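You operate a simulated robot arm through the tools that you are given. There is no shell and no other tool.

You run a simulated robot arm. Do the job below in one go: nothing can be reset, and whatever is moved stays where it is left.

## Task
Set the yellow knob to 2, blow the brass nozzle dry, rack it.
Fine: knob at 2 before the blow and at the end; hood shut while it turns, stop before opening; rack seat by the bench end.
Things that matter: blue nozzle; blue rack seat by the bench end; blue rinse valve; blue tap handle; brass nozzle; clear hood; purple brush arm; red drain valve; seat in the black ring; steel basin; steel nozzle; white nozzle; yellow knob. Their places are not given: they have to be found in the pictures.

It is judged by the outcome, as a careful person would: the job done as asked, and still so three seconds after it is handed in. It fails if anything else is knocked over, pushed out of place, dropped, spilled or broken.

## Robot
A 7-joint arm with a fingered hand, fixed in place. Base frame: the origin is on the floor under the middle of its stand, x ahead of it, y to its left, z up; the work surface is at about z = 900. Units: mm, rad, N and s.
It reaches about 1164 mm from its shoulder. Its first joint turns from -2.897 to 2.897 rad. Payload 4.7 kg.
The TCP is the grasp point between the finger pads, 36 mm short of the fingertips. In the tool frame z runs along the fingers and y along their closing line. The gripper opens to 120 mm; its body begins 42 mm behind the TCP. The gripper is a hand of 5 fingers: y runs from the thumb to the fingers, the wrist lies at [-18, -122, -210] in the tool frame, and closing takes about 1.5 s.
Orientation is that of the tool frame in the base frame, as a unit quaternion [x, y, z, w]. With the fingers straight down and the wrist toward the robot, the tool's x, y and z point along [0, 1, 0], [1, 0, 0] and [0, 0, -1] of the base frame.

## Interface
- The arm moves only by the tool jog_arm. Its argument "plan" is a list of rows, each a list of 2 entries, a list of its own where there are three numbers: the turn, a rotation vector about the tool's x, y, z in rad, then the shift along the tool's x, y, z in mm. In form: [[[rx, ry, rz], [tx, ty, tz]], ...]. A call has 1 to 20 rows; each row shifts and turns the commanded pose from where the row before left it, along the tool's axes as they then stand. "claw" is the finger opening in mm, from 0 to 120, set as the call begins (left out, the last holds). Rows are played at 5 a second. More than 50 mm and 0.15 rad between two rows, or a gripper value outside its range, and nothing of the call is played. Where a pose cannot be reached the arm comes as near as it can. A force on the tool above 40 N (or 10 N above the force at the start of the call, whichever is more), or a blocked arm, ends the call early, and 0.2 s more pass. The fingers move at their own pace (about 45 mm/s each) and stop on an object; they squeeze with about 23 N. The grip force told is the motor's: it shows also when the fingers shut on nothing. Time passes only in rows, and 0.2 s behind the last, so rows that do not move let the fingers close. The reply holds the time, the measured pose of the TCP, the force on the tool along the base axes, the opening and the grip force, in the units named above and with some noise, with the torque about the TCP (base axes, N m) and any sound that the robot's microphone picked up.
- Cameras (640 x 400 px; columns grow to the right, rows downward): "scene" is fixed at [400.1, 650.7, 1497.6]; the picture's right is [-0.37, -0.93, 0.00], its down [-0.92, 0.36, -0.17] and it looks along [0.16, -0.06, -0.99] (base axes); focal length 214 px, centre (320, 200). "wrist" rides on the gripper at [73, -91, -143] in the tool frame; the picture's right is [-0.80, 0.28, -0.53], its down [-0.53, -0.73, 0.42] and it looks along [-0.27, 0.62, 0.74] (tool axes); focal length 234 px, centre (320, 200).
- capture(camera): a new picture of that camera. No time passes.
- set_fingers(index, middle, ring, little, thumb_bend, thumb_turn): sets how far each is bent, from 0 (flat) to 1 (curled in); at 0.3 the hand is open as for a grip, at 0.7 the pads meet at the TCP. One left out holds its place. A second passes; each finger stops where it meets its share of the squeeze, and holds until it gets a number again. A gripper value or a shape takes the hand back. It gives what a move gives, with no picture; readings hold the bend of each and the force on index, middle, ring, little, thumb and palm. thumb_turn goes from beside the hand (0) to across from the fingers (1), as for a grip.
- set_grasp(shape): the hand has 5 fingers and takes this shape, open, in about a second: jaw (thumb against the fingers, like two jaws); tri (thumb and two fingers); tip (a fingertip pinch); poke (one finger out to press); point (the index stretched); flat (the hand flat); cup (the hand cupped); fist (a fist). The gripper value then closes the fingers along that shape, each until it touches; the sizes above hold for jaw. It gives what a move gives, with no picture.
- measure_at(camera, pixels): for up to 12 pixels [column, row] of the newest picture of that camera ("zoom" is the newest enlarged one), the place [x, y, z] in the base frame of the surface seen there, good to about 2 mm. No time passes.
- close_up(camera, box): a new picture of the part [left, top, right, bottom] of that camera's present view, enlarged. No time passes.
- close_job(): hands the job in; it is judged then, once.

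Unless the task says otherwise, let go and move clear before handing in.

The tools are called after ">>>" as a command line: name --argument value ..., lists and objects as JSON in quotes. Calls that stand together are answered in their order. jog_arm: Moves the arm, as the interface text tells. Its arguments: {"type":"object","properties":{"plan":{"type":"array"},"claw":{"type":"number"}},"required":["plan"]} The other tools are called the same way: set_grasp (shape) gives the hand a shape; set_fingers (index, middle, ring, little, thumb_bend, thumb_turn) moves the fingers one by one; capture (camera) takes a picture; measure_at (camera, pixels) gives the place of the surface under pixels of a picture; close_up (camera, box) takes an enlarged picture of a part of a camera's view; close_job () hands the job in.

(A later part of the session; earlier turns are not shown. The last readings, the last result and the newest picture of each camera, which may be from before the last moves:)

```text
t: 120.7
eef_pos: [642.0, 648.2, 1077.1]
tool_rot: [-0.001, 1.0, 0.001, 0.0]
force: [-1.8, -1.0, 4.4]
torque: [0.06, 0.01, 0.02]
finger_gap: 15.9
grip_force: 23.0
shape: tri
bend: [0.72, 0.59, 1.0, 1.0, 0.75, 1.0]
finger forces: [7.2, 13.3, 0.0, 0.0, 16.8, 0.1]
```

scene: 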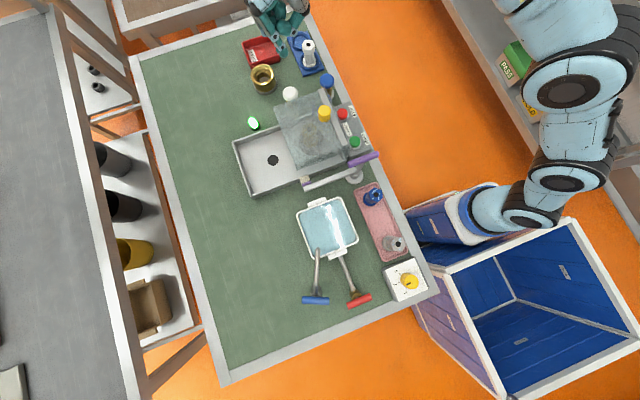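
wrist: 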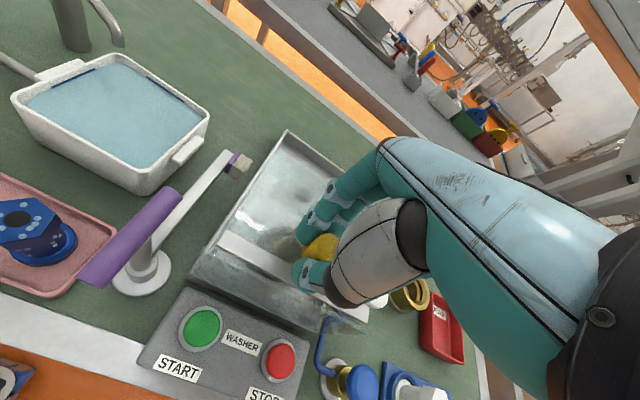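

>>> jog_arm --plan '[[[0, 0, 0], [0, 7, 0]], [[0, 0, 0], [0, 7, 0]], [[0, 0, 0], [0, 6, 0]], [[0, 0, 0], [0, 4, 0]], [[0, 0, 0], [0, 0, 0]]]'

>>> close_up --camera "scene" --box '[210, 80, 350, 190]'

```text
t: 121.9
eef_pos: [641.8, 670.3, 1078.2]
tool_rot: [-0.001, 1.0, 0.0, 0.0]
force: [1.3, 2.5, 3.2]
torque: [0.11, -0.07, 0.04]
finger_gap: 16.2
grip_force: 22.9
shape: tri
bend: [0.72, 0.59, 1.0, 1.0, 0.75, 1.0]
finger forces: [6.5, 14.4, 0.0, 0.0, 15.4, 0.1]
```

```text
3.64 times, centred on (280, 135) of scene
```

zoom: 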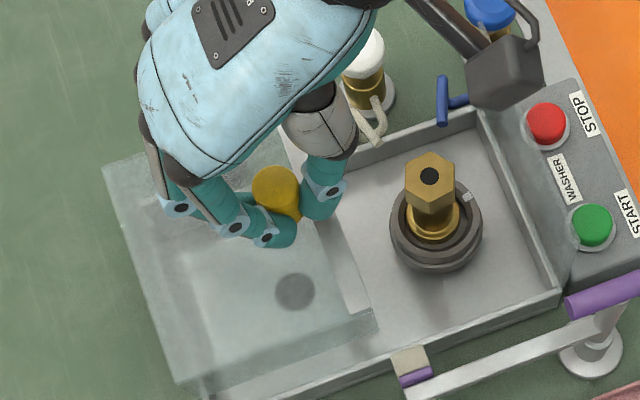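

The hood is nearly back at its original open position. A last 4 mm toward the stop.

>>> jog_arm --plan '[[[0, 0, 0], [0, 2, 0]], [[0, 0, 0], [0, 2, 0]], [[0, 0, 0], [0, 0, 0]]]'

```text
t: 122.7
eef_pos: [641.1, 673.1, 1077.2]
tool_rot: [0.0, 1.0, 0.0, 0.0]
force: [-0.4, -2.7, 2.2]
torque: [-0.04, -0.01, 0.01]
finger_gap: 16.2
grip_force: 23.2
shape: tri
bend: [0.72, 0.59, 1.0, 1.0, 0.75, 1.0]
finger forces: [6.4, 12.3, 0.1, 0.0, 17.2, 0.0]
```

At the original open position with the stop just felt. Opening the fingers and lifting.

>>> jog_arm --plan '[[[0, 0, 0], [0, 0, 0]], [[0, 0, 0], [0, 0, 0]], [[0, 0, 0], [0, 0, 0]], [[0, 0, 0], [0, 0, 0]], [[0, 0, 0], [0, 0, 0]], [[0, 0, 0], [0, 0, 0]], [[0, 0, 0], [0, 0, -20]], [[0, 0, 0], [0, 0, -40]], [[0, 0, 0], [0, 0, -40]], [[0, 0, 0], [0, 0, 0]]]' --claw 70

>>> close_up --camera "scene" --box '[297, 120, 329, 160]'

>>> close_up --camera "scene" --box '[210, 80, 350, 190]'

```text
t: 124.9
eef_pos: [642.7, 671.7, 1178.2]
tool_rot: [0.0, 1.0, 0.001, 0.0]
force: [-0.4, -0.3, 1.3]
torque: [0.0, 0.02, 0.05]
finger_gap: 69.6
grip_force: 0.0
shape: tri
bend: [0.74, 0.42, 0.99, 0.99, 0.67, 1.0]
finger forces: [0.0, 0.0, 0.0, 0.1, 0.0, 0.0]
```

```text
10.00 times, centred on (313, 140) of scene
```

zoom: 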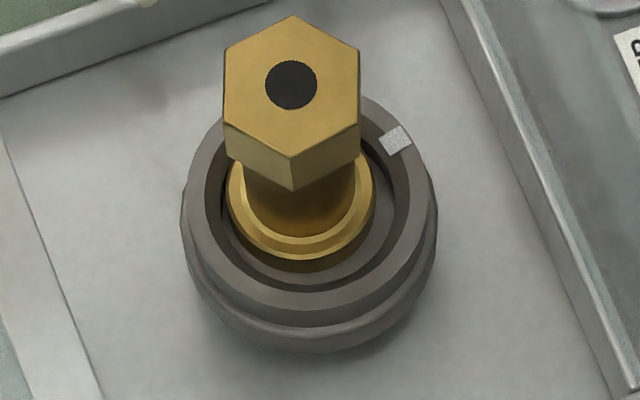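

```text
3.64 times, centred on (280, 135) of scene
```

zoom: 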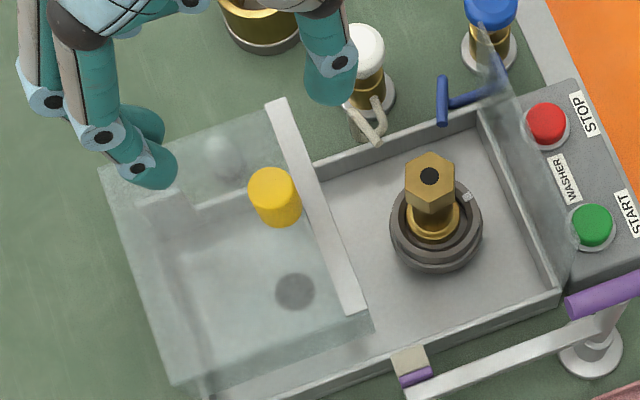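

The nozzle stands dry and upright; the hex flats now face about 8.6° from x. I'll rotate to 12° yaw and hover above it with the fingers at 56 mm.

>>> jog_arm --plan '[[[0, 0, 0.1361], [0, 0, 0]], [[0, 0, 0.1361], [0, 0, 0]], [[0, 0, 0.1361], [0, 0, 0]], [[0, 0, 0.1361], [0, 0, 0]], [[0, 0, 0.1361], [0, 0, 0]], [[0, 0, 0.1361], [0, 0, 0]], [[0, 0, 0.1361], [0, 0, 0]], [[0, 0, 0.1361], [0, 0, 0]], [[0, 0, 0.1361], [0, 0, 0]], [[0, 0, 0.1365], [0, 0, 0]], [[0, 0, 0], [-47.3, -5.3, 0]], [[0, 0, 0], [-47.3, -5.3, 0]], [[0, 0, 0], [0, 0, 0]]]' --claw 56

>>> capture --camera "wrist"

>>> close_up --camera "wrist" --box '[200, 230, 320, 330]'

```text
t: 127.7
eef_pos: [651.5, 580.0, 1179.2]
tool_rot: [0.629, 0.777, 0.0, 0.0]
force: [-0.2, 0.4, 0.5]
torque: [0.0, 0.0, 0.02]
finger_gap: 56.5
grip_force: 0.0
shape: tri
bend: [0.74, 0.46, 0.99, 0.99, 0.71, 1.0]
finger forces: [0.0, 0.0, 0.0, 0.0, 0.0, 0.0]
```

```text
taken
```

wrist: 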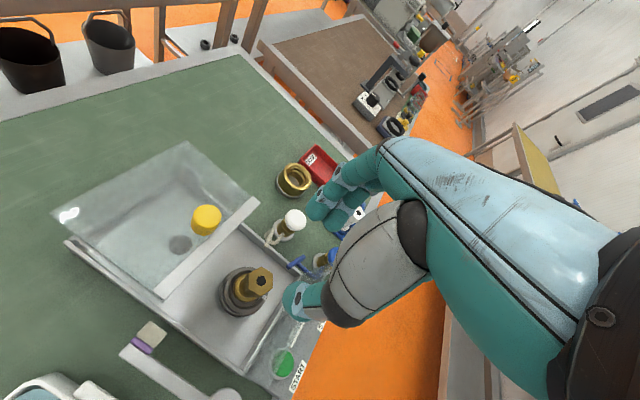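

```text
4.00 times, centred on (260, 280) of wrist
```

zoom: 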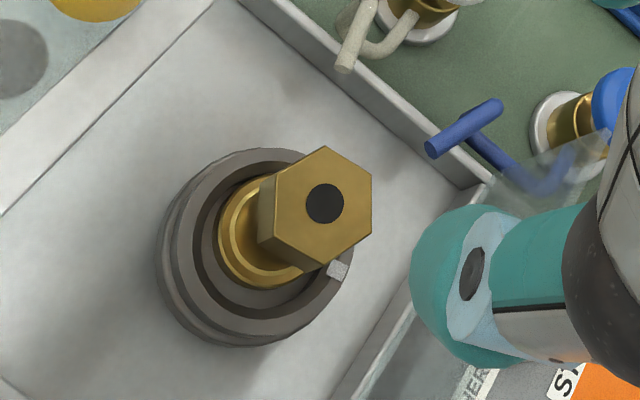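

>>> measure_at --camera "zoom" --pixels '[[300, 180], [350, 190], [330, 165], [340, 230], [300, 230], [285, 200], [360, 215], [325, 240], [345, 170], [305, 205]]'

```text
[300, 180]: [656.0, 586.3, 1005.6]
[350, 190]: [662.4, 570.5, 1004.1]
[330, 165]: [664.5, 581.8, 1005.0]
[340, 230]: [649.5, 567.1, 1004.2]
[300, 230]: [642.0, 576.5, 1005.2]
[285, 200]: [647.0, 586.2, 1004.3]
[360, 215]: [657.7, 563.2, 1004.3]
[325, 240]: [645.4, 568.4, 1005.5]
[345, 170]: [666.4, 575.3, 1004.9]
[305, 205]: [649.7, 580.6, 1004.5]
```

The nozzle axis is at (653.4,575.2), about 5 mm off along −tool x. Trimming and descending most of the way.

>>> jog_arm --plan '[[[0, 0, 0], [-5, 0.7, 0]], [[0, 0, 0], [0, 0, 45]], [[0, 0, 0], [0, 0, 45]], [[0, 0, 0], [0, 0, 35]], [[0, 0, 0], [0, 0, 20]], [[0, 0, 0], [0, 0, 0]]]'

>>> capture --camera "wrist"

>>> close_up --camera "scene" --box '[270, 80, 360, 160]'

```text
t: 129.1
eef_pos: [653.8, 574.7, 1035.0]
tool_rot: [0.628, 0.778, 0.0, -0.001]
force: [-0.3, -0.2, 0.2]
torque: [-0.02, 0.0, -0.01]
finger_gap: 56.4
grip_force: 0.1
shape: tri
bend: [0.74, 0.46, 0.99, 0.99, 0.71, 1.0]
finger forces: [0.1, 0.0, 0.0, 0.1, 0.0, 0.1]
```

```text
taken
```

wrist: 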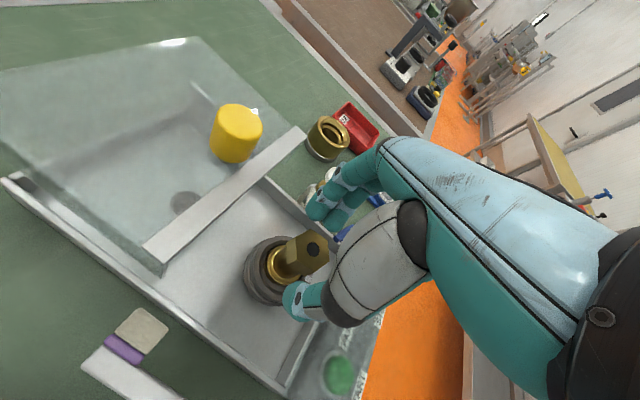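

```text
5.00 times, centred on (315, 120) of scene
```

zoom: 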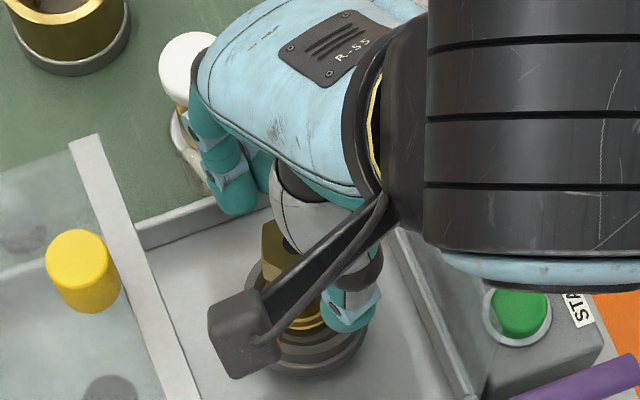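

I'll check the index fingertip's clearance to the white spout (tip ≈ (711,598,971)) before going lower.

>>> measure_at --camera "zoom" --pixels '[[235, 205], [220, 200], [250, 205], [235, 190], [240, 213], [205, 160], [200, 185], [192, 165], [215, 130], [265, 180]]'

>>> close_up --camera "wrist" --box '[270, 140, 400, 260]'

>>> measure_at --camera "zoom" --pixels '[[200, 180], [210, 220], [180, 200], [230, 215], [190, 160], [240, 150], [280, 240], [290, 270], [160, 190], [175, 215]]'

```text
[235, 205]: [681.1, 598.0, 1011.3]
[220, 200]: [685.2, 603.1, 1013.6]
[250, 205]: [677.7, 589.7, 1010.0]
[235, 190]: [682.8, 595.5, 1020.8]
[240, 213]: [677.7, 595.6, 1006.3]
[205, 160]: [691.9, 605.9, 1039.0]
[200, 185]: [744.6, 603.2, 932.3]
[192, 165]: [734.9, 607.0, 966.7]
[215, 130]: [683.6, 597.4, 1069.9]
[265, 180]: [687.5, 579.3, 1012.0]
```

```text
3.33 times, centred on (335, 200) of wrist
```

zoom: 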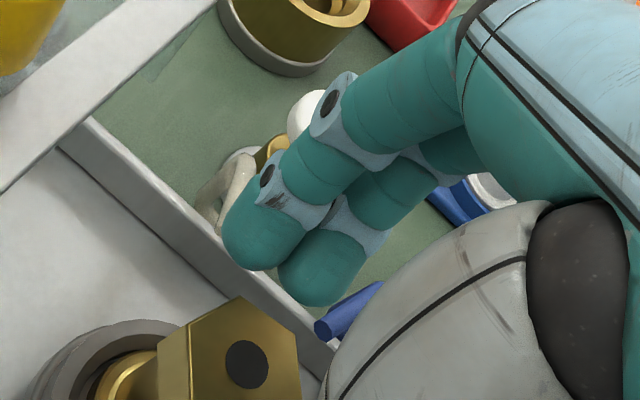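

```text
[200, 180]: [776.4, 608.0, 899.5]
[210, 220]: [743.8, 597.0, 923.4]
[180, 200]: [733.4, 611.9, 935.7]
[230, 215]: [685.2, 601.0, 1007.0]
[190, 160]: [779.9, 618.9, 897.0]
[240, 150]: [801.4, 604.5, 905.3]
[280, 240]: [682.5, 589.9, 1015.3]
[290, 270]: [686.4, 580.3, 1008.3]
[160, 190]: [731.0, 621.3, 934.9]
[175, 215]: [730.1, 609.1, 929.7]
```

The index's far side would pass about 10 mm from the spout; I'll narrow the hand to 50 mm for extra room and descend the last 28 mm slowly.

>>> jog_arm --plan '[[[0, 0, 0], [0, 0, 0]], [[0, 0, 0], [0, 0, 0]], [[0, 0, 0], [0, 0, 10]], [[0, 0, 0], [0, 0, 8]], [[0, 0, 0], [0, 0, 6]], [[0, 0, 0], [0, 0, 4]], [[0, 0, 0], [0, 0, 0]]]' --claw 50

>>> capture --camera "wrist"

>>> close_up --camera "wrist" --box '[240, 160, 380, 320]'

>>> close_up --camera "scene" --box '[280, 90, 360, 170]'

```text
t: 130.7
eef_pos: [651.5, 574.9, 1004.5]
tool_rot: [0.63, 0.776, 0.001, 0.0]
force: [-0.1, 0.1, -0.1]
torque: [0.0, -0.02, -0.03]
finger_gap: 50.7
grip_force: 0.1
shape: tri
bend: [0.74, 0.48, 0.99, 0.99, 0.72, 1.0]
finger forces: [0.1, 0.1, 0.1, 0.0, 0.0, 0.0]
```

```text
taken
```

wrist: 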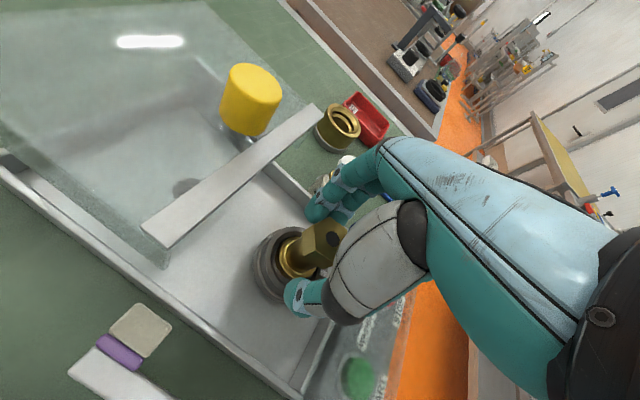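

```text
2.50 times, centred on (310, 240) of wrist
```

zoom: 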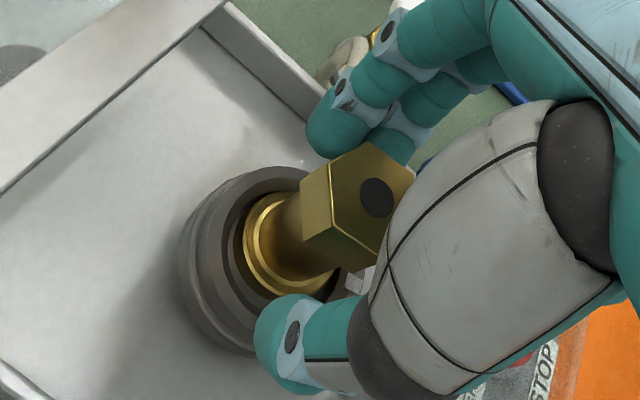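

```text
5.00 times, centred on (320, 130) of scene
```

zoom: 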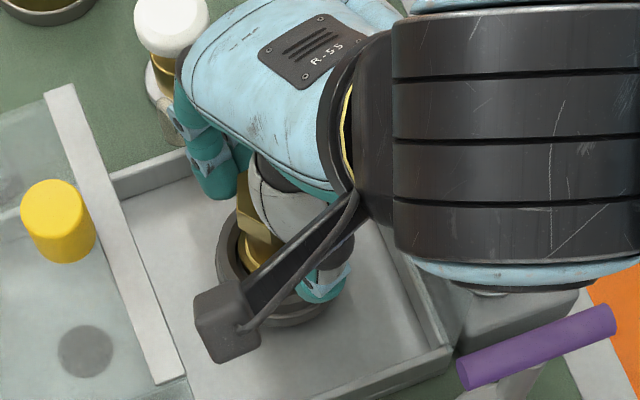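

Positioned with no contact; the hex is between thumb and fingers. Closing.

>>> jog_arm --plan '[[[0, 0, 0], [0, 0, 0]], [[0, 0, 0], [0, 0, 0]], [[0, 0, 0], [0, 0, 0]], [[0, 0, 0], [0, 0, 0]], [[0, 0, 0], [0, 0, 0]], [[0, 0, 0], [0, 0, 0]]]' --claw 15

>>> close_up --camera "wrist" --box '[240, 160, 380, 320]'

```text
t: 132.1
eef_pos: [651.8, 574.2, 1004.0]
tool_rot: [0.629, 0.777, 0.0, 0.0]
force: [0.2, 0.2, -0.8]
torque: [0.01, -0.01, 0.02]
finger_gap: 22.4
grip_force: 22.9
shape: tri
bend: [0.73, 0.6, 1.0, 1.0, 0.74, 1.0]
finger forces: [9.2, 10.2, 0.0, 0.0, 20.1, 0.1]
```

```text
2.50 times, centred on (310, 240) of wrist
```

zoom: 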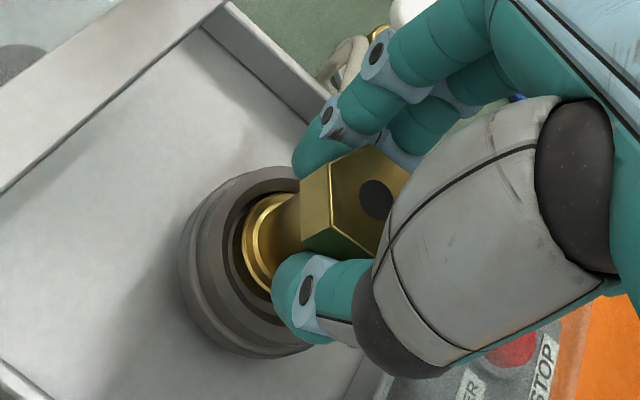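

Firm, symmetric grip on the flats. Lifting straight up, slowly at first.

>>> jog_arm --plan '[[[0, 0, 0], [0, 0, -5]], [[0, 0, 0], [0, 0, -10]], [[0, 0, 0], [0, 0, -20]], [[0, 0, 0], [0, 0, -35]], [[0, 0, 0], [0, 0, -40]], [[0, 0, 0], [0, 0, -40]], [[0, 0, 0], [0, 0, -35]], [[0, 0, 0], [0, 0, 0]]]'

>>> capture --camera "wrist"

>>> capture --camera "scene"

```text
t: 133.9
eef_pos: [652.2, 577.9, 1191.5]
tool_rot: [0.629, 0.777, 0.0, 0.0]
force: [0.4, 0.3, -2.0]
torque: [0.0, 0.01, 0.0]
finger_gap: 22.3
grip_force: 23.3
shape: tri
bend: [0.73, 0.6, 1.0, 1.0, 0.74, 1.0]
finger forces: [9.3, 10.3, 0.0, 0.0, 20.1, 0.0]
```

```text
taken
```

wrist: 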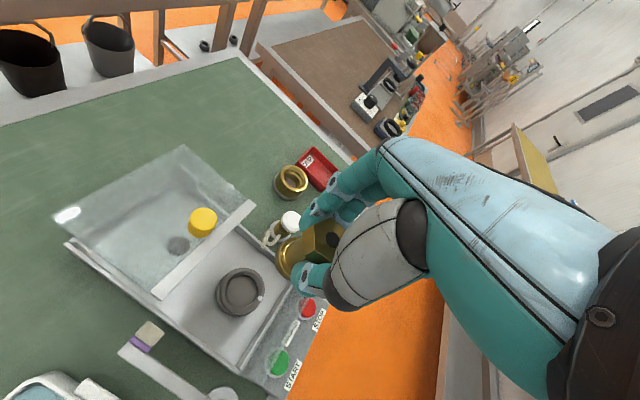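

```text
taken
```

scene: 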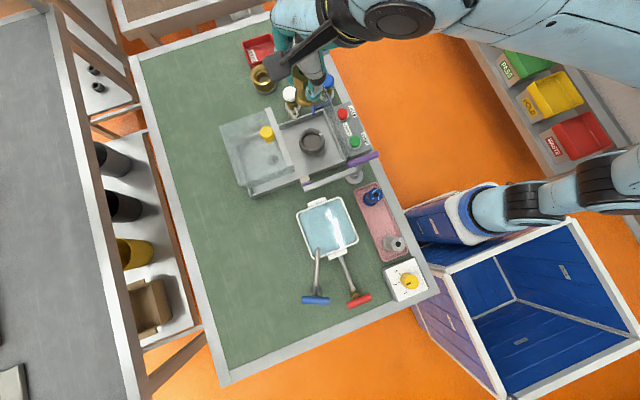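

The nozzle is lifted clean out of the ring. I'll rotate to 40° yaw and carry it high over to the rack's end seat near (989,484).

>>> jog_arm --plan '[[[0, 0, -0.1222], [0, 0, 0]], [[0, 0, -0.1222], [0, 0, 0]], [[0, 0, -0.1222], [0, 0, 0]], [[0, 0, -0.1221], [0, 0, 0]], [[0, 0, 0], [-36, 24.75, 0]], [[0, 0, 0], [-36, 24.75, 0]], [[0, 0, 0], [-36, 24.75, 0]], [[0, 0, 0], [-36, 24.75, 0]], [[0, 0, 0], [-36, 24.75, 0]], [[0, 0, 0], [-36, 24.75, 0]], [[0, 0, 0], [-36, 24.75, 0]], [[0, 0, 0], [-36, 24.75, 0]], [[0, 0, 0], [0, 0, 0]], [[0, 0, 0], [0, 0, 0]]]'

>>> capture --camera "wrist"

>>> capture --camera "scene"

```text
t: 136.9
eef_pos: [961.4, 484.4, 1183.4]
tool_rot: [0.423, 0.906, 0.0, 0.0]
force: [-0.2, -0.1, -2.2]
torque: [-0.01, 0.0, -0.01]
finger_gap: 21.8
grip_force: 22.4
shape: tri
bend: [0.73, 0.61, 1.0, 1.0, 0.74, 1.0]
finger forces: [9.9, 10.6, 0.1, 0.0, 20.4, 0.0]
out of reach, approached as far as the arm can: row 12
```

```text
taken
```

wrist: 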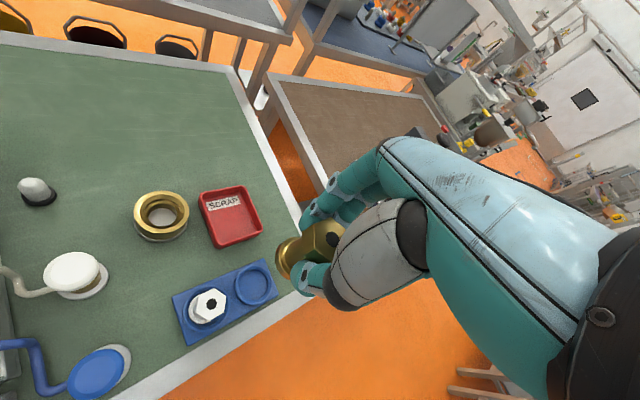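

```text
taken
```

scene: 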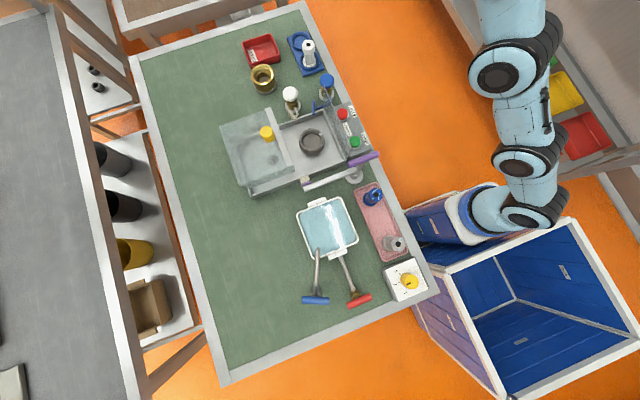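

That height was just out of reach (TCP stopped at x=961). Lowering brings the wrist nearer shoulder height, so I'll rotate to 26° yaw and lower 90 mm, keeping the nozzle well above the white one.

>>> jog_arm --plan '[[[0, 0, 0.1222], [0, 0, 0]], [[0, 0, 0.1222], [0, 0, 0]], [[0, 0, 0], [0, 0, 30]], [[0, 0, 0], [0, 0, 30]], [[0, 0, 0], [0, 0, 30]], [[0, 0, 0], [0, 0, 0]], [[0, 0, 0], [0, 0, 0]]]'

>>> capture --camera "wrist"

>>> close_up --camera "scene" --box '[240, 0, 400, 100]'

```text
t: 138.5
eef_pos: [963.3, 481.4, 1093.4]
tool_rot: [0.53, 0.848, 0.0, 0.0]
force: [0.1, 0.2, -1.0]
torque: [-0.01, 0.0, 0.0]
finger_gap: 21.9
grip_force: 22.9
shape: tri
bend: [0.73, 0.61, 1.0, 1.0, 0.74, 1.0]
finger forces: [9.8, 10.6, 0.0, 0.1, 19.9, 0.1]
```

```text
taken
```

wrist: 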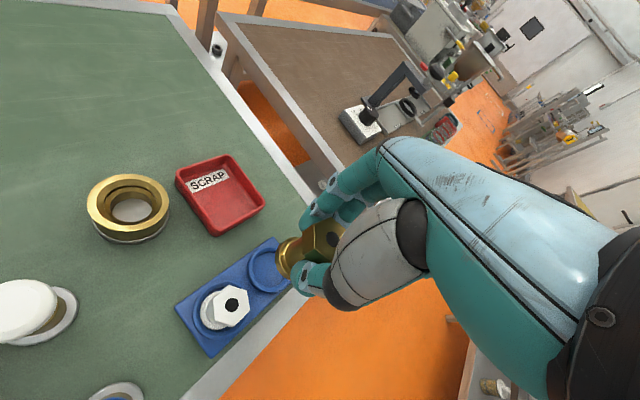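

```text
4.00 times, centred on (320, 50) of scene
```

zoom: 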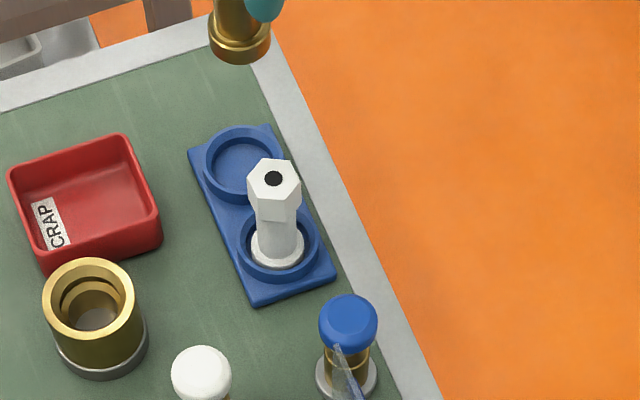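

Within reach now at (963,481,1093). I'll measure the empty seat at wrist (268,268) precisely.

>>> close_up --camera "wrist" --box '[160, 200, 340, 360]'

>>> measure_at --camera "zoom" --pixels '[[380, 230], [360, 250], [400, 225], [370, 215], [350, 200], [335, 250], [390, 265], [420, 300], [380, 190], [345, 225], [360, 290], [400, 250]]'

>>> measure_at --camera "scene" --pixels '[[300, 41], [296, 42], [304, 41], [293, 40], [300, 32], [305, 32], [292, 45], [298, 47], [307, 36], [310, 59]]'

```text
2.50 times, centred on (250, 280) of wrist
```

zoom: 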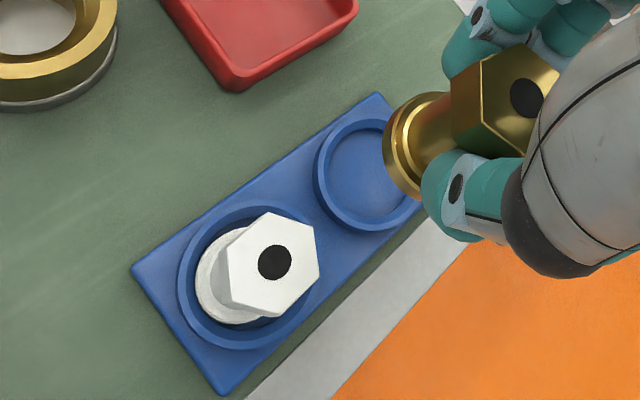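

```text
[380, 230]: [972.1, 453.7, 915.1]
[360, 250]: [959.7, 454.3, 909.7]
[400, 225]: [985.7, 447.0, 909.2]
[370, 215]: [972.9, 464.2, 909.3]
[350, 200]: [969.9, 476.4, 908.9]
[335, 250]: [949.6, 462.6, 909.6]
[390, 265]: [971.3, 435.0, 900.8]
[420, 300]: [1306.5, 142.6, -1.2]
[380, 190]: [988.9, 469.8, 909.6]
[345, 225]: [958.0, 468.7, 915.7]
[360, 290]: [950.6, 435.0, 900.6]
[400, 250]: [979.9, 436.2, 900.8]
```

```text
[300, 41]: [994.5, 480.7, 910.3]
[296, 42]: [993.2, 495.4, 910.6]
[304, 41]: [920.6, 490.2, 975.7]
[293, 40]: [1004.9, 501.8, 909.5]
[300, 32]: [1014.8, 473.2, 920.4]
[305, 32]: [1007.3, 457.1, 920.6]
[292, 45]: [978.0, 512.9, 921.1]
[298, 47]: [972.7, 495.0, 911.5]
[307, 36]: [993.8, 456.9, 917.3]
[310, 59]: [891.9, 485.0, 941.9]
```

Seat centre estimates agree around (986.8,481.8). Now I'll measure the held nozzle's axis relative to the TCP from this picture.

>>> close_up --camera "wrist" --box '[265, 210, 355, 290]'

>>> measure_at --camera "zoom" --pixels '[[400, 165], [430, 100], [390, 130], [380, 200], [430, 215], [470, 90], [360, 130], [410, 230], [90, 250], [80, 220], [130, 280], [110, 190]]'

```text
5.00 times, centred on (310, 250) of wrist
```

zoom: 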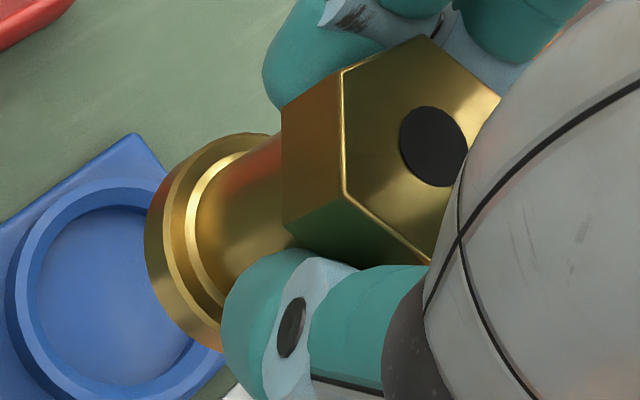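

```text
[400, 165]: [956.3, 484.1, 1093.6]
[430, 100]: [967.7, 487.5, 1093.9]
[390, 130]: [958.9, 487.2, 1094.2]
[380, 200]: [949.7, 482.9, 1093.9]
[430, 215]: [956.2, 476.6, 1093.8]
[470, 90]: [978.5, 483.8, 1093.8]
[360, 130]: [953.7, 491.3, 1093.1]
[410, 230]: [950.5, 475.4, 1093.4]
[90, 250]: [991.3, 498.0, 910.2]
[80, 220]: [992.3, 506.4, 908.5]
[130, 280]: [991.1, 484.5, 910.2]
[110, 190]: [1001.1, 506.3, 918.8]
```

The nozzle axis is at (964.7,482.2), so I need about +22 mm in x. Shifting at this height and checking reach.

>>> jog_arm --plan '[[[0, 0, 0], [-5, 9.9, 0]], [[0, 0, 0], [-5, 9.8, 0]], [[0, 0, 0], [0, 0, 25]], [[0, 0, 0], [0, 0, 25]], [[0, 0, 0], [0, 0, 0]]]'

>>> capture --camera "wrist"

>>> close_up --camera "scene" --box '[270, 0, 350, 80]'

```text
t: 139.7
eef_pos: [983.6, 480.5, 1042.1]
tool_rot: [0.529, 0.848, 0.0, 0.0]
force: [0.2, 0.3, -3.2]
torque: [0.01, 0.0, 0.01]
finger_gap: 21.8
grip_force: 23.1
shape: tri
bend: [0.73, 0.61, 1.0, 1.0, 0.75, 1.0]
finger forces: [9.8, 10.7, 0.1, 0.1, 20.0, 0.0]
```

```text
taken
```

wrist: 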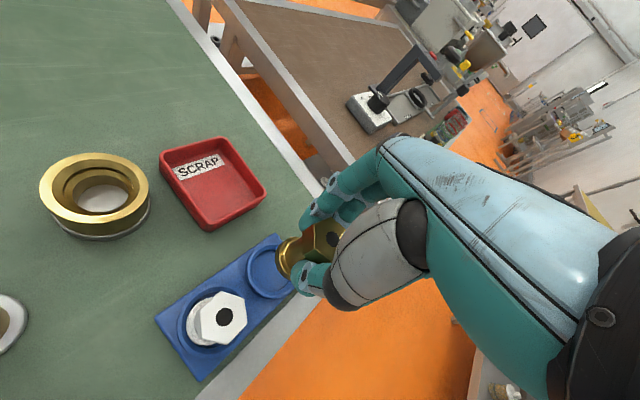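

```text
5.00 times, centred on (310, 40) of scene
```

zoom: 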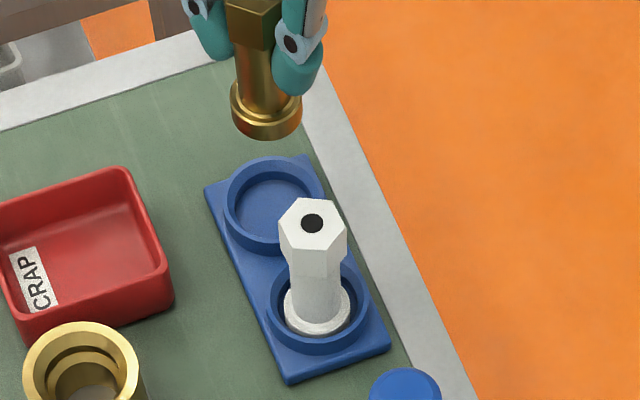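

Reach is fine. Lowering 38 mm to hover about 10 mm over the seat rim, then re-check alignment.

>>> jog_arm --plan '[[[0, 0, 0], [0, 0, 20]], [[0, 0, 0], [0, 0, 18]], [[0, 0, 0], [0, 0, 0]]]'

>>> close_up --camera "wrist" --box '[225, 200, 355, 310]'

>>> measure_at --camera "zoom" --pixels '[[200, 200], [215, 230], [190, 230], [180, 250], [215, 180], [240, 270], [260, 290], [270, 230], [290, 190], [160, 220], [220, 300], [300, 260]]'

>>> close_up --camera "scene" --box '[275, 10, 335, 60]'

```text
t: 140.5
eef_pos: [982.0, 481.9, 1003.9]
tool_rot: [0.531, 0.848, 0.0, 0.0]
force: [-0.3, 0.4, -2.7]
torque: [-0.01, 0.01, 0.03]
finger_gap: 21.9
grip_force: 22.7
shape: tri
bend: [0.73, 0.61, 1.0, 1.0, 0.75, 1.0]
finger forces: [9.8, 10.7, 0.0, 0.2, 19.9, 0.0]
```

```text
3.64 times, centred on (290, 255) of wrist
```

zoom: 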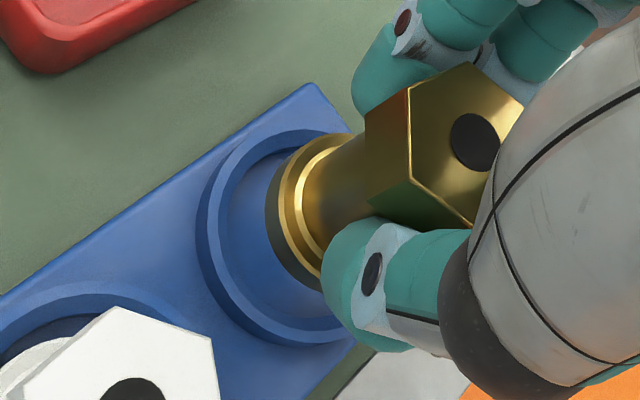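

```text
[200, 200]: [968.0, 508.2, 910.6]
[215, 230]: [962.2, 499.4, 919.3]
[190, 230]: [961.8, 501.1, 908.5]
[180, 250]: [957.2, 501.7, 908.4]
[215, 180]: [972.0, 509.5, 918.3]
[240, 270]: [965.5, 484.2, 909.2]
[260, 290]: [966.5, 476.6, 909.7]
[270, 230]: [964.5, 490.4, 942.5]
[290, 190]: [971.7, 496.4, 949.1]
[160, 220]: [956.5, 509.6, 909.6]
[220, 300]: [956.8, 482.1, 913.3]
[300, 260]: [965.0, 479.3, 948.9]
```

```text
8.00 times, centred on (305, 35) of scene
```

zoom: 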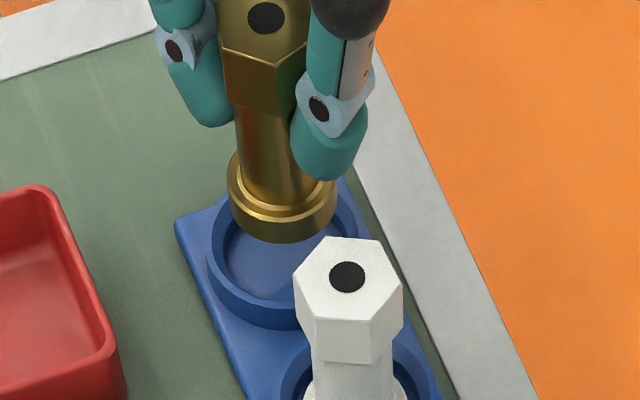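

Estimates differ by a couple of millimetres in x. I'll lower 11 mm more to just above the rim and compare gaps directly.

>>> jog_arm --plan '[[[0, 0, 0], [0, 0, 6]], [[0, 0, 0], [0, 0, 5]], [[0, 0, 0], [0, 0, 0]]]'

>>> close_up --camera "wrist" --box '[225, 200, 355, 310]'

>>> close_up --camera "scene" --box '[280, 20, 320, 60]'

```text
t: 141.3
eef_pos: [984.8, 481.5, 994.2]
tool_rot: [0.529, 0.848, 0.0, 0.0]
force: [-0.4, 0.2, -2.0]
torque: [0.01, -0.01, 0.01]
finger_gap: 21.9
grip_force: 23.2
shape: tri
bend: [0.73, 0.61, 1.0, 1.0, 0.75, 1.0]
finger forces: [9.8, 10.7, 0.1, 0.0, 19.7, 0.0]
```

```text
3.64 times, centred on (290, 255) of wrist
```

zoom: 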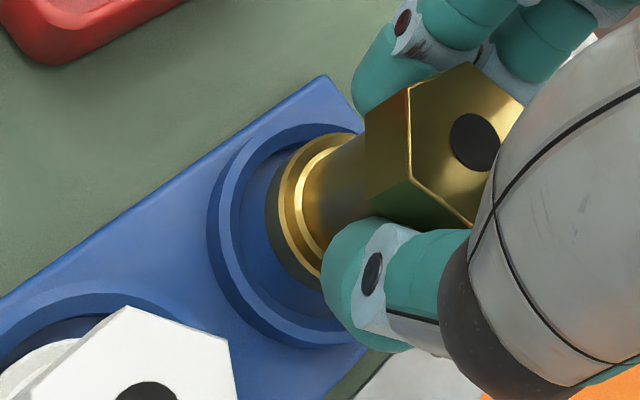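

```text
10.00 times, centred on (300, 40) of scene
```

zoom: 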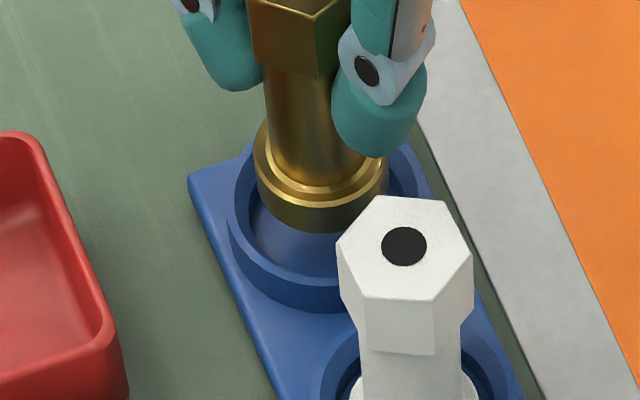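

Taking the second grasp's height into account, both views agree: the nozzle is about (−2,+1) off the seat centre. I'll shift (+2,−1) and lower 9 mm to rim level.

>>> jog_arm --plan '[[[0, 0, 0], [-1.8, 1.4, 0]], [[0, 0, 0], [0, 0, 5]], [[0, 0, 0], [0, 0, 4]], [[0, 0, 0], [0, 0, 0]]]'

>>> close_up --camera "wrist" --box '[225, 200, 355, 310]'

>>> close_up --camera "scene" --box '[280, 20, 320, 60]'

```text
t: 142.3
eef_pos: [984.6, 482.0, 983.6]
tool_rot: [0.53, 0.848, 0.0, 0.0]
force: [0.5, -0.1, -1.7]
torque: [0.03, -0.01, 0.0]
finger_gap: 22.0
grip_force: 23.0
shape: tri
bend: [0.73, 0.61, 1.0, 1.0, 0.75, 1.0]
finger forces: [9.8, 10.7, 0.0, 0.0, 19.9, 0.1]
```

```text
3.64 times, centred on (290, 255) of wrist
```

zoom: 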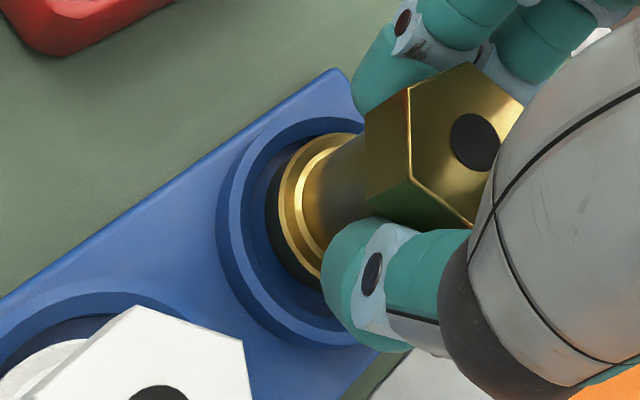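

```text
10.00 times, centred on (300, 40) of scene
```

zoom: 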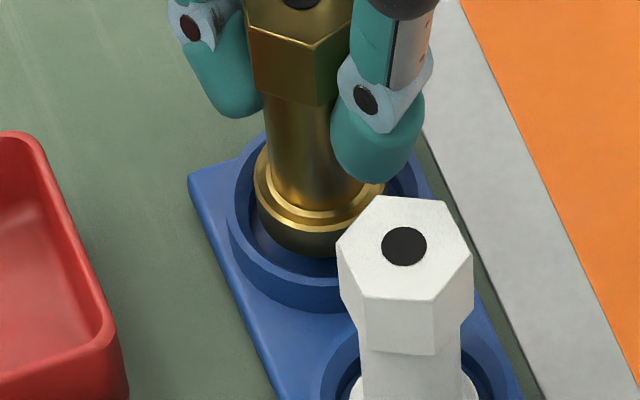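

At rim level the nozzle looks ~1.5–2 mm too far toward +y. I'll shift −1.5 mm in y and lower 4 mm into the seat, watching forces.

>>> jog_arm --plan '[[[0, 0, 0], [-1.3, -0.7, 0]], [[0, 0, 0], [0, 0, 2]], [[0, 0, 0], [0, 0, 2]], [[0, 0, 0], [0, 0, 0]]]'

>>> close_up --camera "wrist" --box '[225, 200, 355, 310]'

>>> close_up --camera "scene" --box '[280, 20, 320, 60]'

```text
t: 143.3
eef_pos: [986.2, 480.3, 981.2]
tool_rot: [0.53, 0.848, 0.0, -0.001]
force: [-0.6, 0.6, -1.6]
torque: [0.03, 0.0, 0.0]
finger_gap: 21.8
grip_force: 22.9
shape: tri
bend: [0.73, 0.61, 1.0, 1.0, 0.75, 1.0]
finger forces: [9.8, 10.8, 0.0, 0.0, 19.8, 0.0]
```

```text
3.64 times, centred on (290, 255) of wrist
```

zoom: 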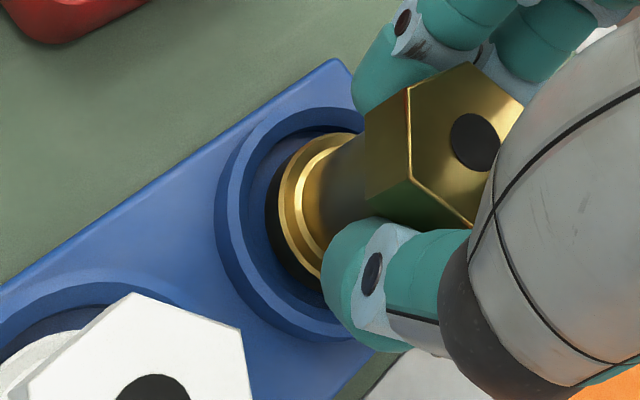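

```text
10.00 times, centred on (300, 40) of scene
```

zoom: 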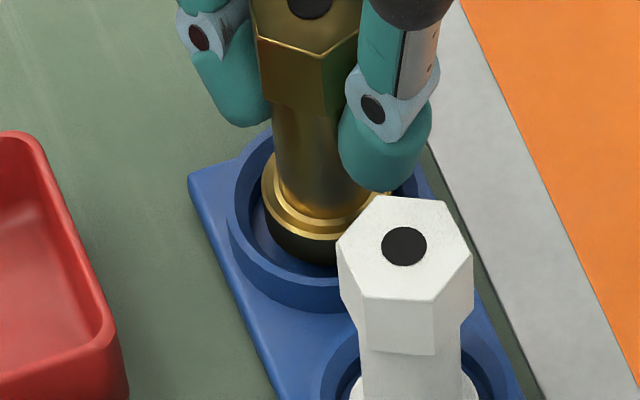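

The flange now looks centred in the seat with no contact. Lowering further in small steps.

>>> jog_arm --plan '[[[0, 0, 0], [0, 0, 2]], [[0, 0, 0], [0, 0, 1.5]], [[0, 0, 0], [0, 0, 0]]]'

```text
t: 144.1
eef_pos: [986.9, 480.8, 977.3]
tool_rot: [0.53, 0.848, -0.001, 0.0]
force: [-0.3, 0.4, -1.9]
torque: [-0.03, 0.0, 0.03]
finger_gap: 21.9
grip_force: 22.9
shape: tri
bend: [0.73, 0.61, 1.0, 1.0, 0.75, 1.0]
finger forces: [9.8, 10.6, 0.0, 0.0, 19.8, 0.1]
```

>>> jog_arm --plan '[[[0, 0, 0], [0, 0, 1]], [[0, 0, 0], [0, 0, 1]], [[0, 0, 0], [0, 0, 0]]]'

```text
t: 144.9
eef_pos: [986.6, 480.4, 975.0]
tool_rot: [0.529, 0.848, 0.0, 0.0]
force: [0.6, 0.5, -2.0]
torque: [-0.02, 0.02, -0.04]
finger_gap: 21.9
grip_force: 23.0
shape: tri
bend: [0.73, 0.61, 1.0, 1.0, 0.75, 1.0]
finger forces: [9.8, 10.8, 0.0, 0.0, 19.9, 0.1]
```

Still hanging free (−2 N), expected floor within 1–2 mm.

>>> jog_arm --plan '[[[0, 0, 0], [0, 0, 1]], [[0, 0, 0], [0, 0, 1]], [[0, 0, 0], [0, 0, 0]]]'

>>> close_up --camera "scene" --box '[280, 20, 320, 60]'

>>> close_up --camera "wrist" --box '[225, 200, 355, 310]'

```text
t: 145.7
eef_pos: [986.0, 480.1, 973.2]
tool_rot: [0.53, 0.848, 0.002, 0.001]
force: [0.8, 0.5, 3.1]
torque: [0.04, -0.08, 0.0]
finger_gap: 21.9
grip_force: 23.0
shape: tri
bend: [0.73, 0.61, 1.0, 1.0, 0.75, 1.0]
finger forces: [10.6, 11.7, 0.1, 0.0, 20.0, 0.1]
```

```text
10.00 times, centred on (300, 40) of scene
```

zoom: 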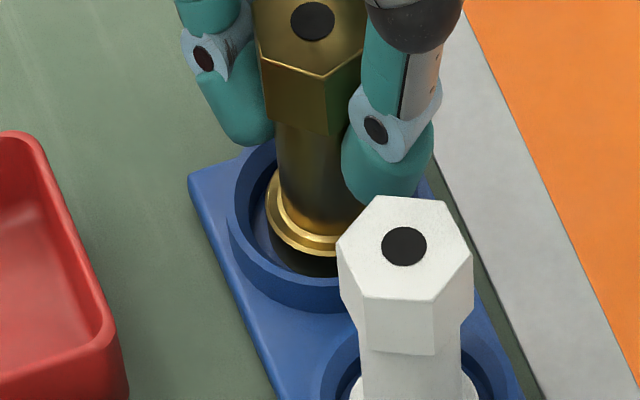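

```text
3.64 times, centred on (290, 255) of wrist
```

zoom: 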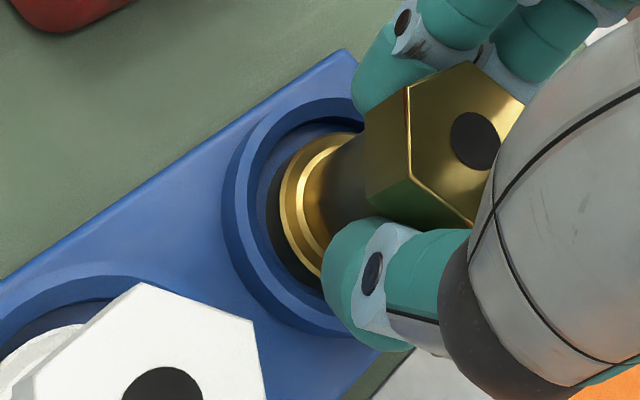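

Contact with the seat floor at exactly the expected height (+3 N). Relaxing slightly and opening the fingers.

>>> jog_arm --plan '[[[0, 0, 0], [0, 0, -0.7]], [[0, 0, 0], [0, 0, 0]], [[0, 0, 0], [0, 0, 0]], [[0, 0, 0], [0, 0, 0]], [[0, 0, 0], [0, 0, 0]], [[0, 0, 0], [0, 0, 0]]]' --claw 50

>>> close_up --camera "wrist" --box '[225, 170, 375, 310]'

>>> close_up --camera "scene" --box '[270, 10, 330, 60]'

```text
t: 147.1
eef_pos: [984.6, 479.7, 973.8]
tool_rot: [0.53, 0.848, 0.0, 0.0]
force: [0.4, 0.9, -0.5]
torque: [0.0, 0.02, 0.03]
finger_gap: 49.7
grip_force: 0.1
shape: tri
bend: [0.74, 0.48, 0.99, 0.99, 0.72, 1.0]
finger forces: [0.0, 0.0, 0.0, 0.0, 0.0, 0.0]
```

```text
2.86 times, centred on (300, 240) of wrist
```

zoom: 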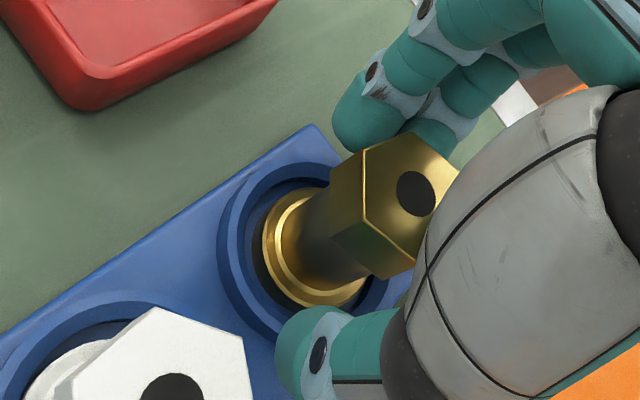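

```text
8.00 times, centred on (300, 35) of scene
```

zoom: 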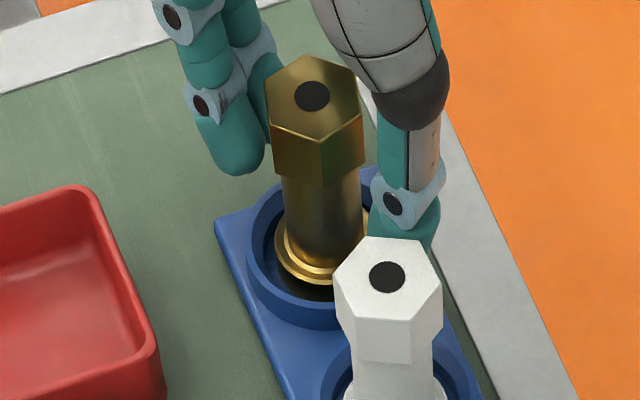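

The nozzle stands in the end seat and the fingers are clear. Lifting straight up.

>>> jog_arm --plan '[[[0, 0, 0], [0, 0, -6]], [[0, 0, 0], [0, 0, -12]], [[0, 0, 0], [0, 0, -25]], [[0, 0, 0], [0, 0, -35]], [[0, 0, 0], [0, 0, -35]], [[0, 0, 0], [0, 0, 0]]]'

>>> capture --camera "wrist"

>>> close_up --camera "scene" --box '[270, 10, 350, 80]'

```text
t: 148.5
eef_pos: [984.3, 479.0, 1083.5]
tool_rot: [0.53, 0.848, 0.0, 0.0]
force: [0.7, -0.1, -0.3]
torque: [-0.05, 0.0, 0.0]
finger_gap: 49.7
grip_force: 0.0
shape: tri
bend: [0.74, 0.48, 0.99, 0.99, 0.72, 1.0]
finger forces: [0.0, 0.1, 0.0, 0.1, 0.0, 0.1]
```

```text
taken
```

wrist: 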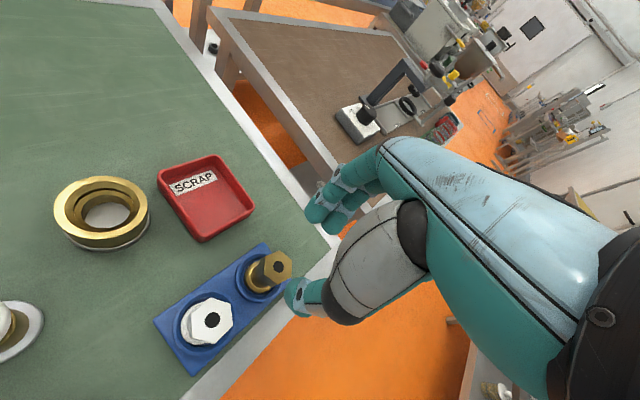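

```text
5.71 times, centred on (310, 45) of scene
```

zoom: 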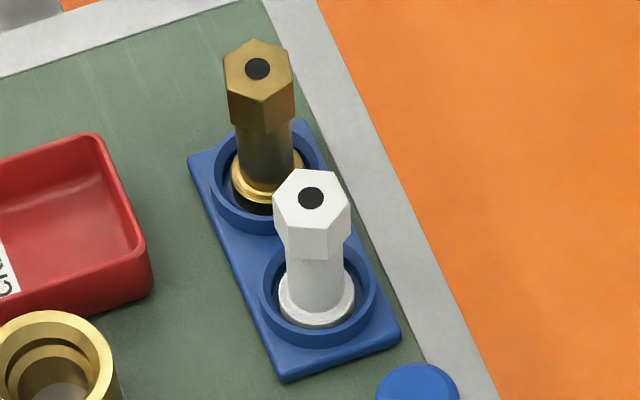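

The brass nozzle stands in the end seat. I'll zoom in to confirm it's upright and fully down in the seat, and check the whole bench including the dial.

>>> close_up --camera "wrist" --box '[200, 220, 310, 330]'

>>> measure_at --camera "zoom" --pixels '[[400, 150], [440, 140], [430, 190], [390, 190], [360, 180], [330, 200], [345, 230], [320, 240], [350, 260], [300, 200], [200, 290], [240, 320]]'

>>> close_up --camera "scene" --box '[395, 272, 419, 292]'

>>> capture --camera "scene"

```text
3.64 times, centred on (255, 275) of wrist
```

zoom: 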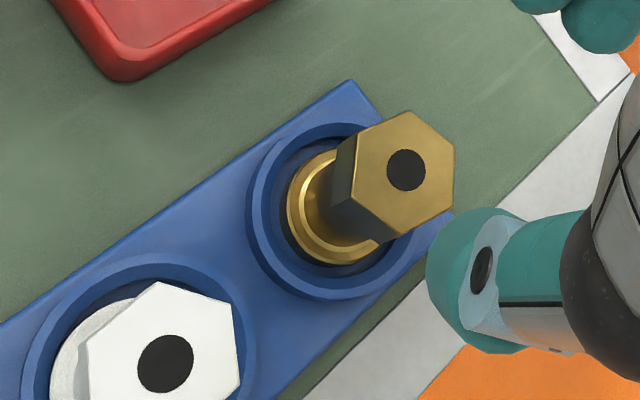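

```text
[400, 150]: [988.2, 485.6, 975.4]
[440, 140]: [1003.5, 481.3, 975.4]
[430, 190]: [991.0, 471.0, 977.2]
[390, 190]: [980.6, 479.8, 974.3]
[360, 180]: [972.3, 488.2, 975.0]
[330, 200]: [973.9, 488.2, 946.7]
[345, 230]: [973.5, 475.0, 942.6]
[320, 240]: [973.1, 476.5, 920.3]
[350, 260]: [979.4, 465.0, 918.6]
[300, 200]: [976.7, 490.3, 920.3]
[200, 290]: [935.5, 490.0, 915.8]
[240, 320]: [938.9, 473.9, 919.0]
```

```text
16.00 times, centred on (407, 282) of scene
```

zoom: 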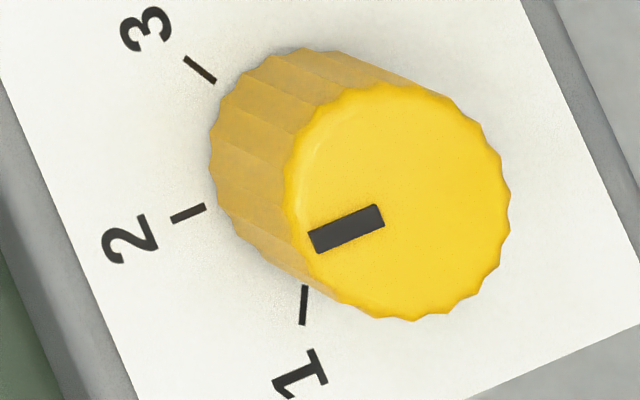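

```text
taken
```

scene: 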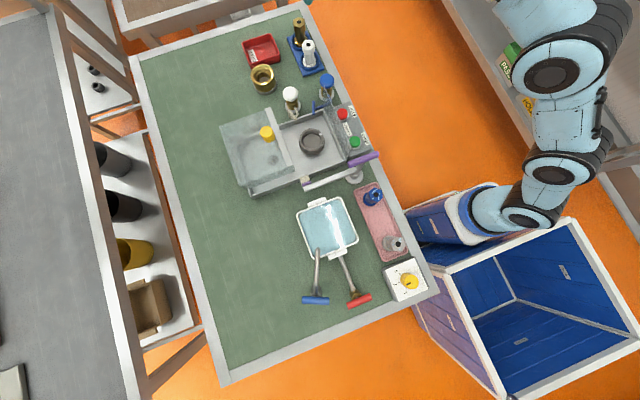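

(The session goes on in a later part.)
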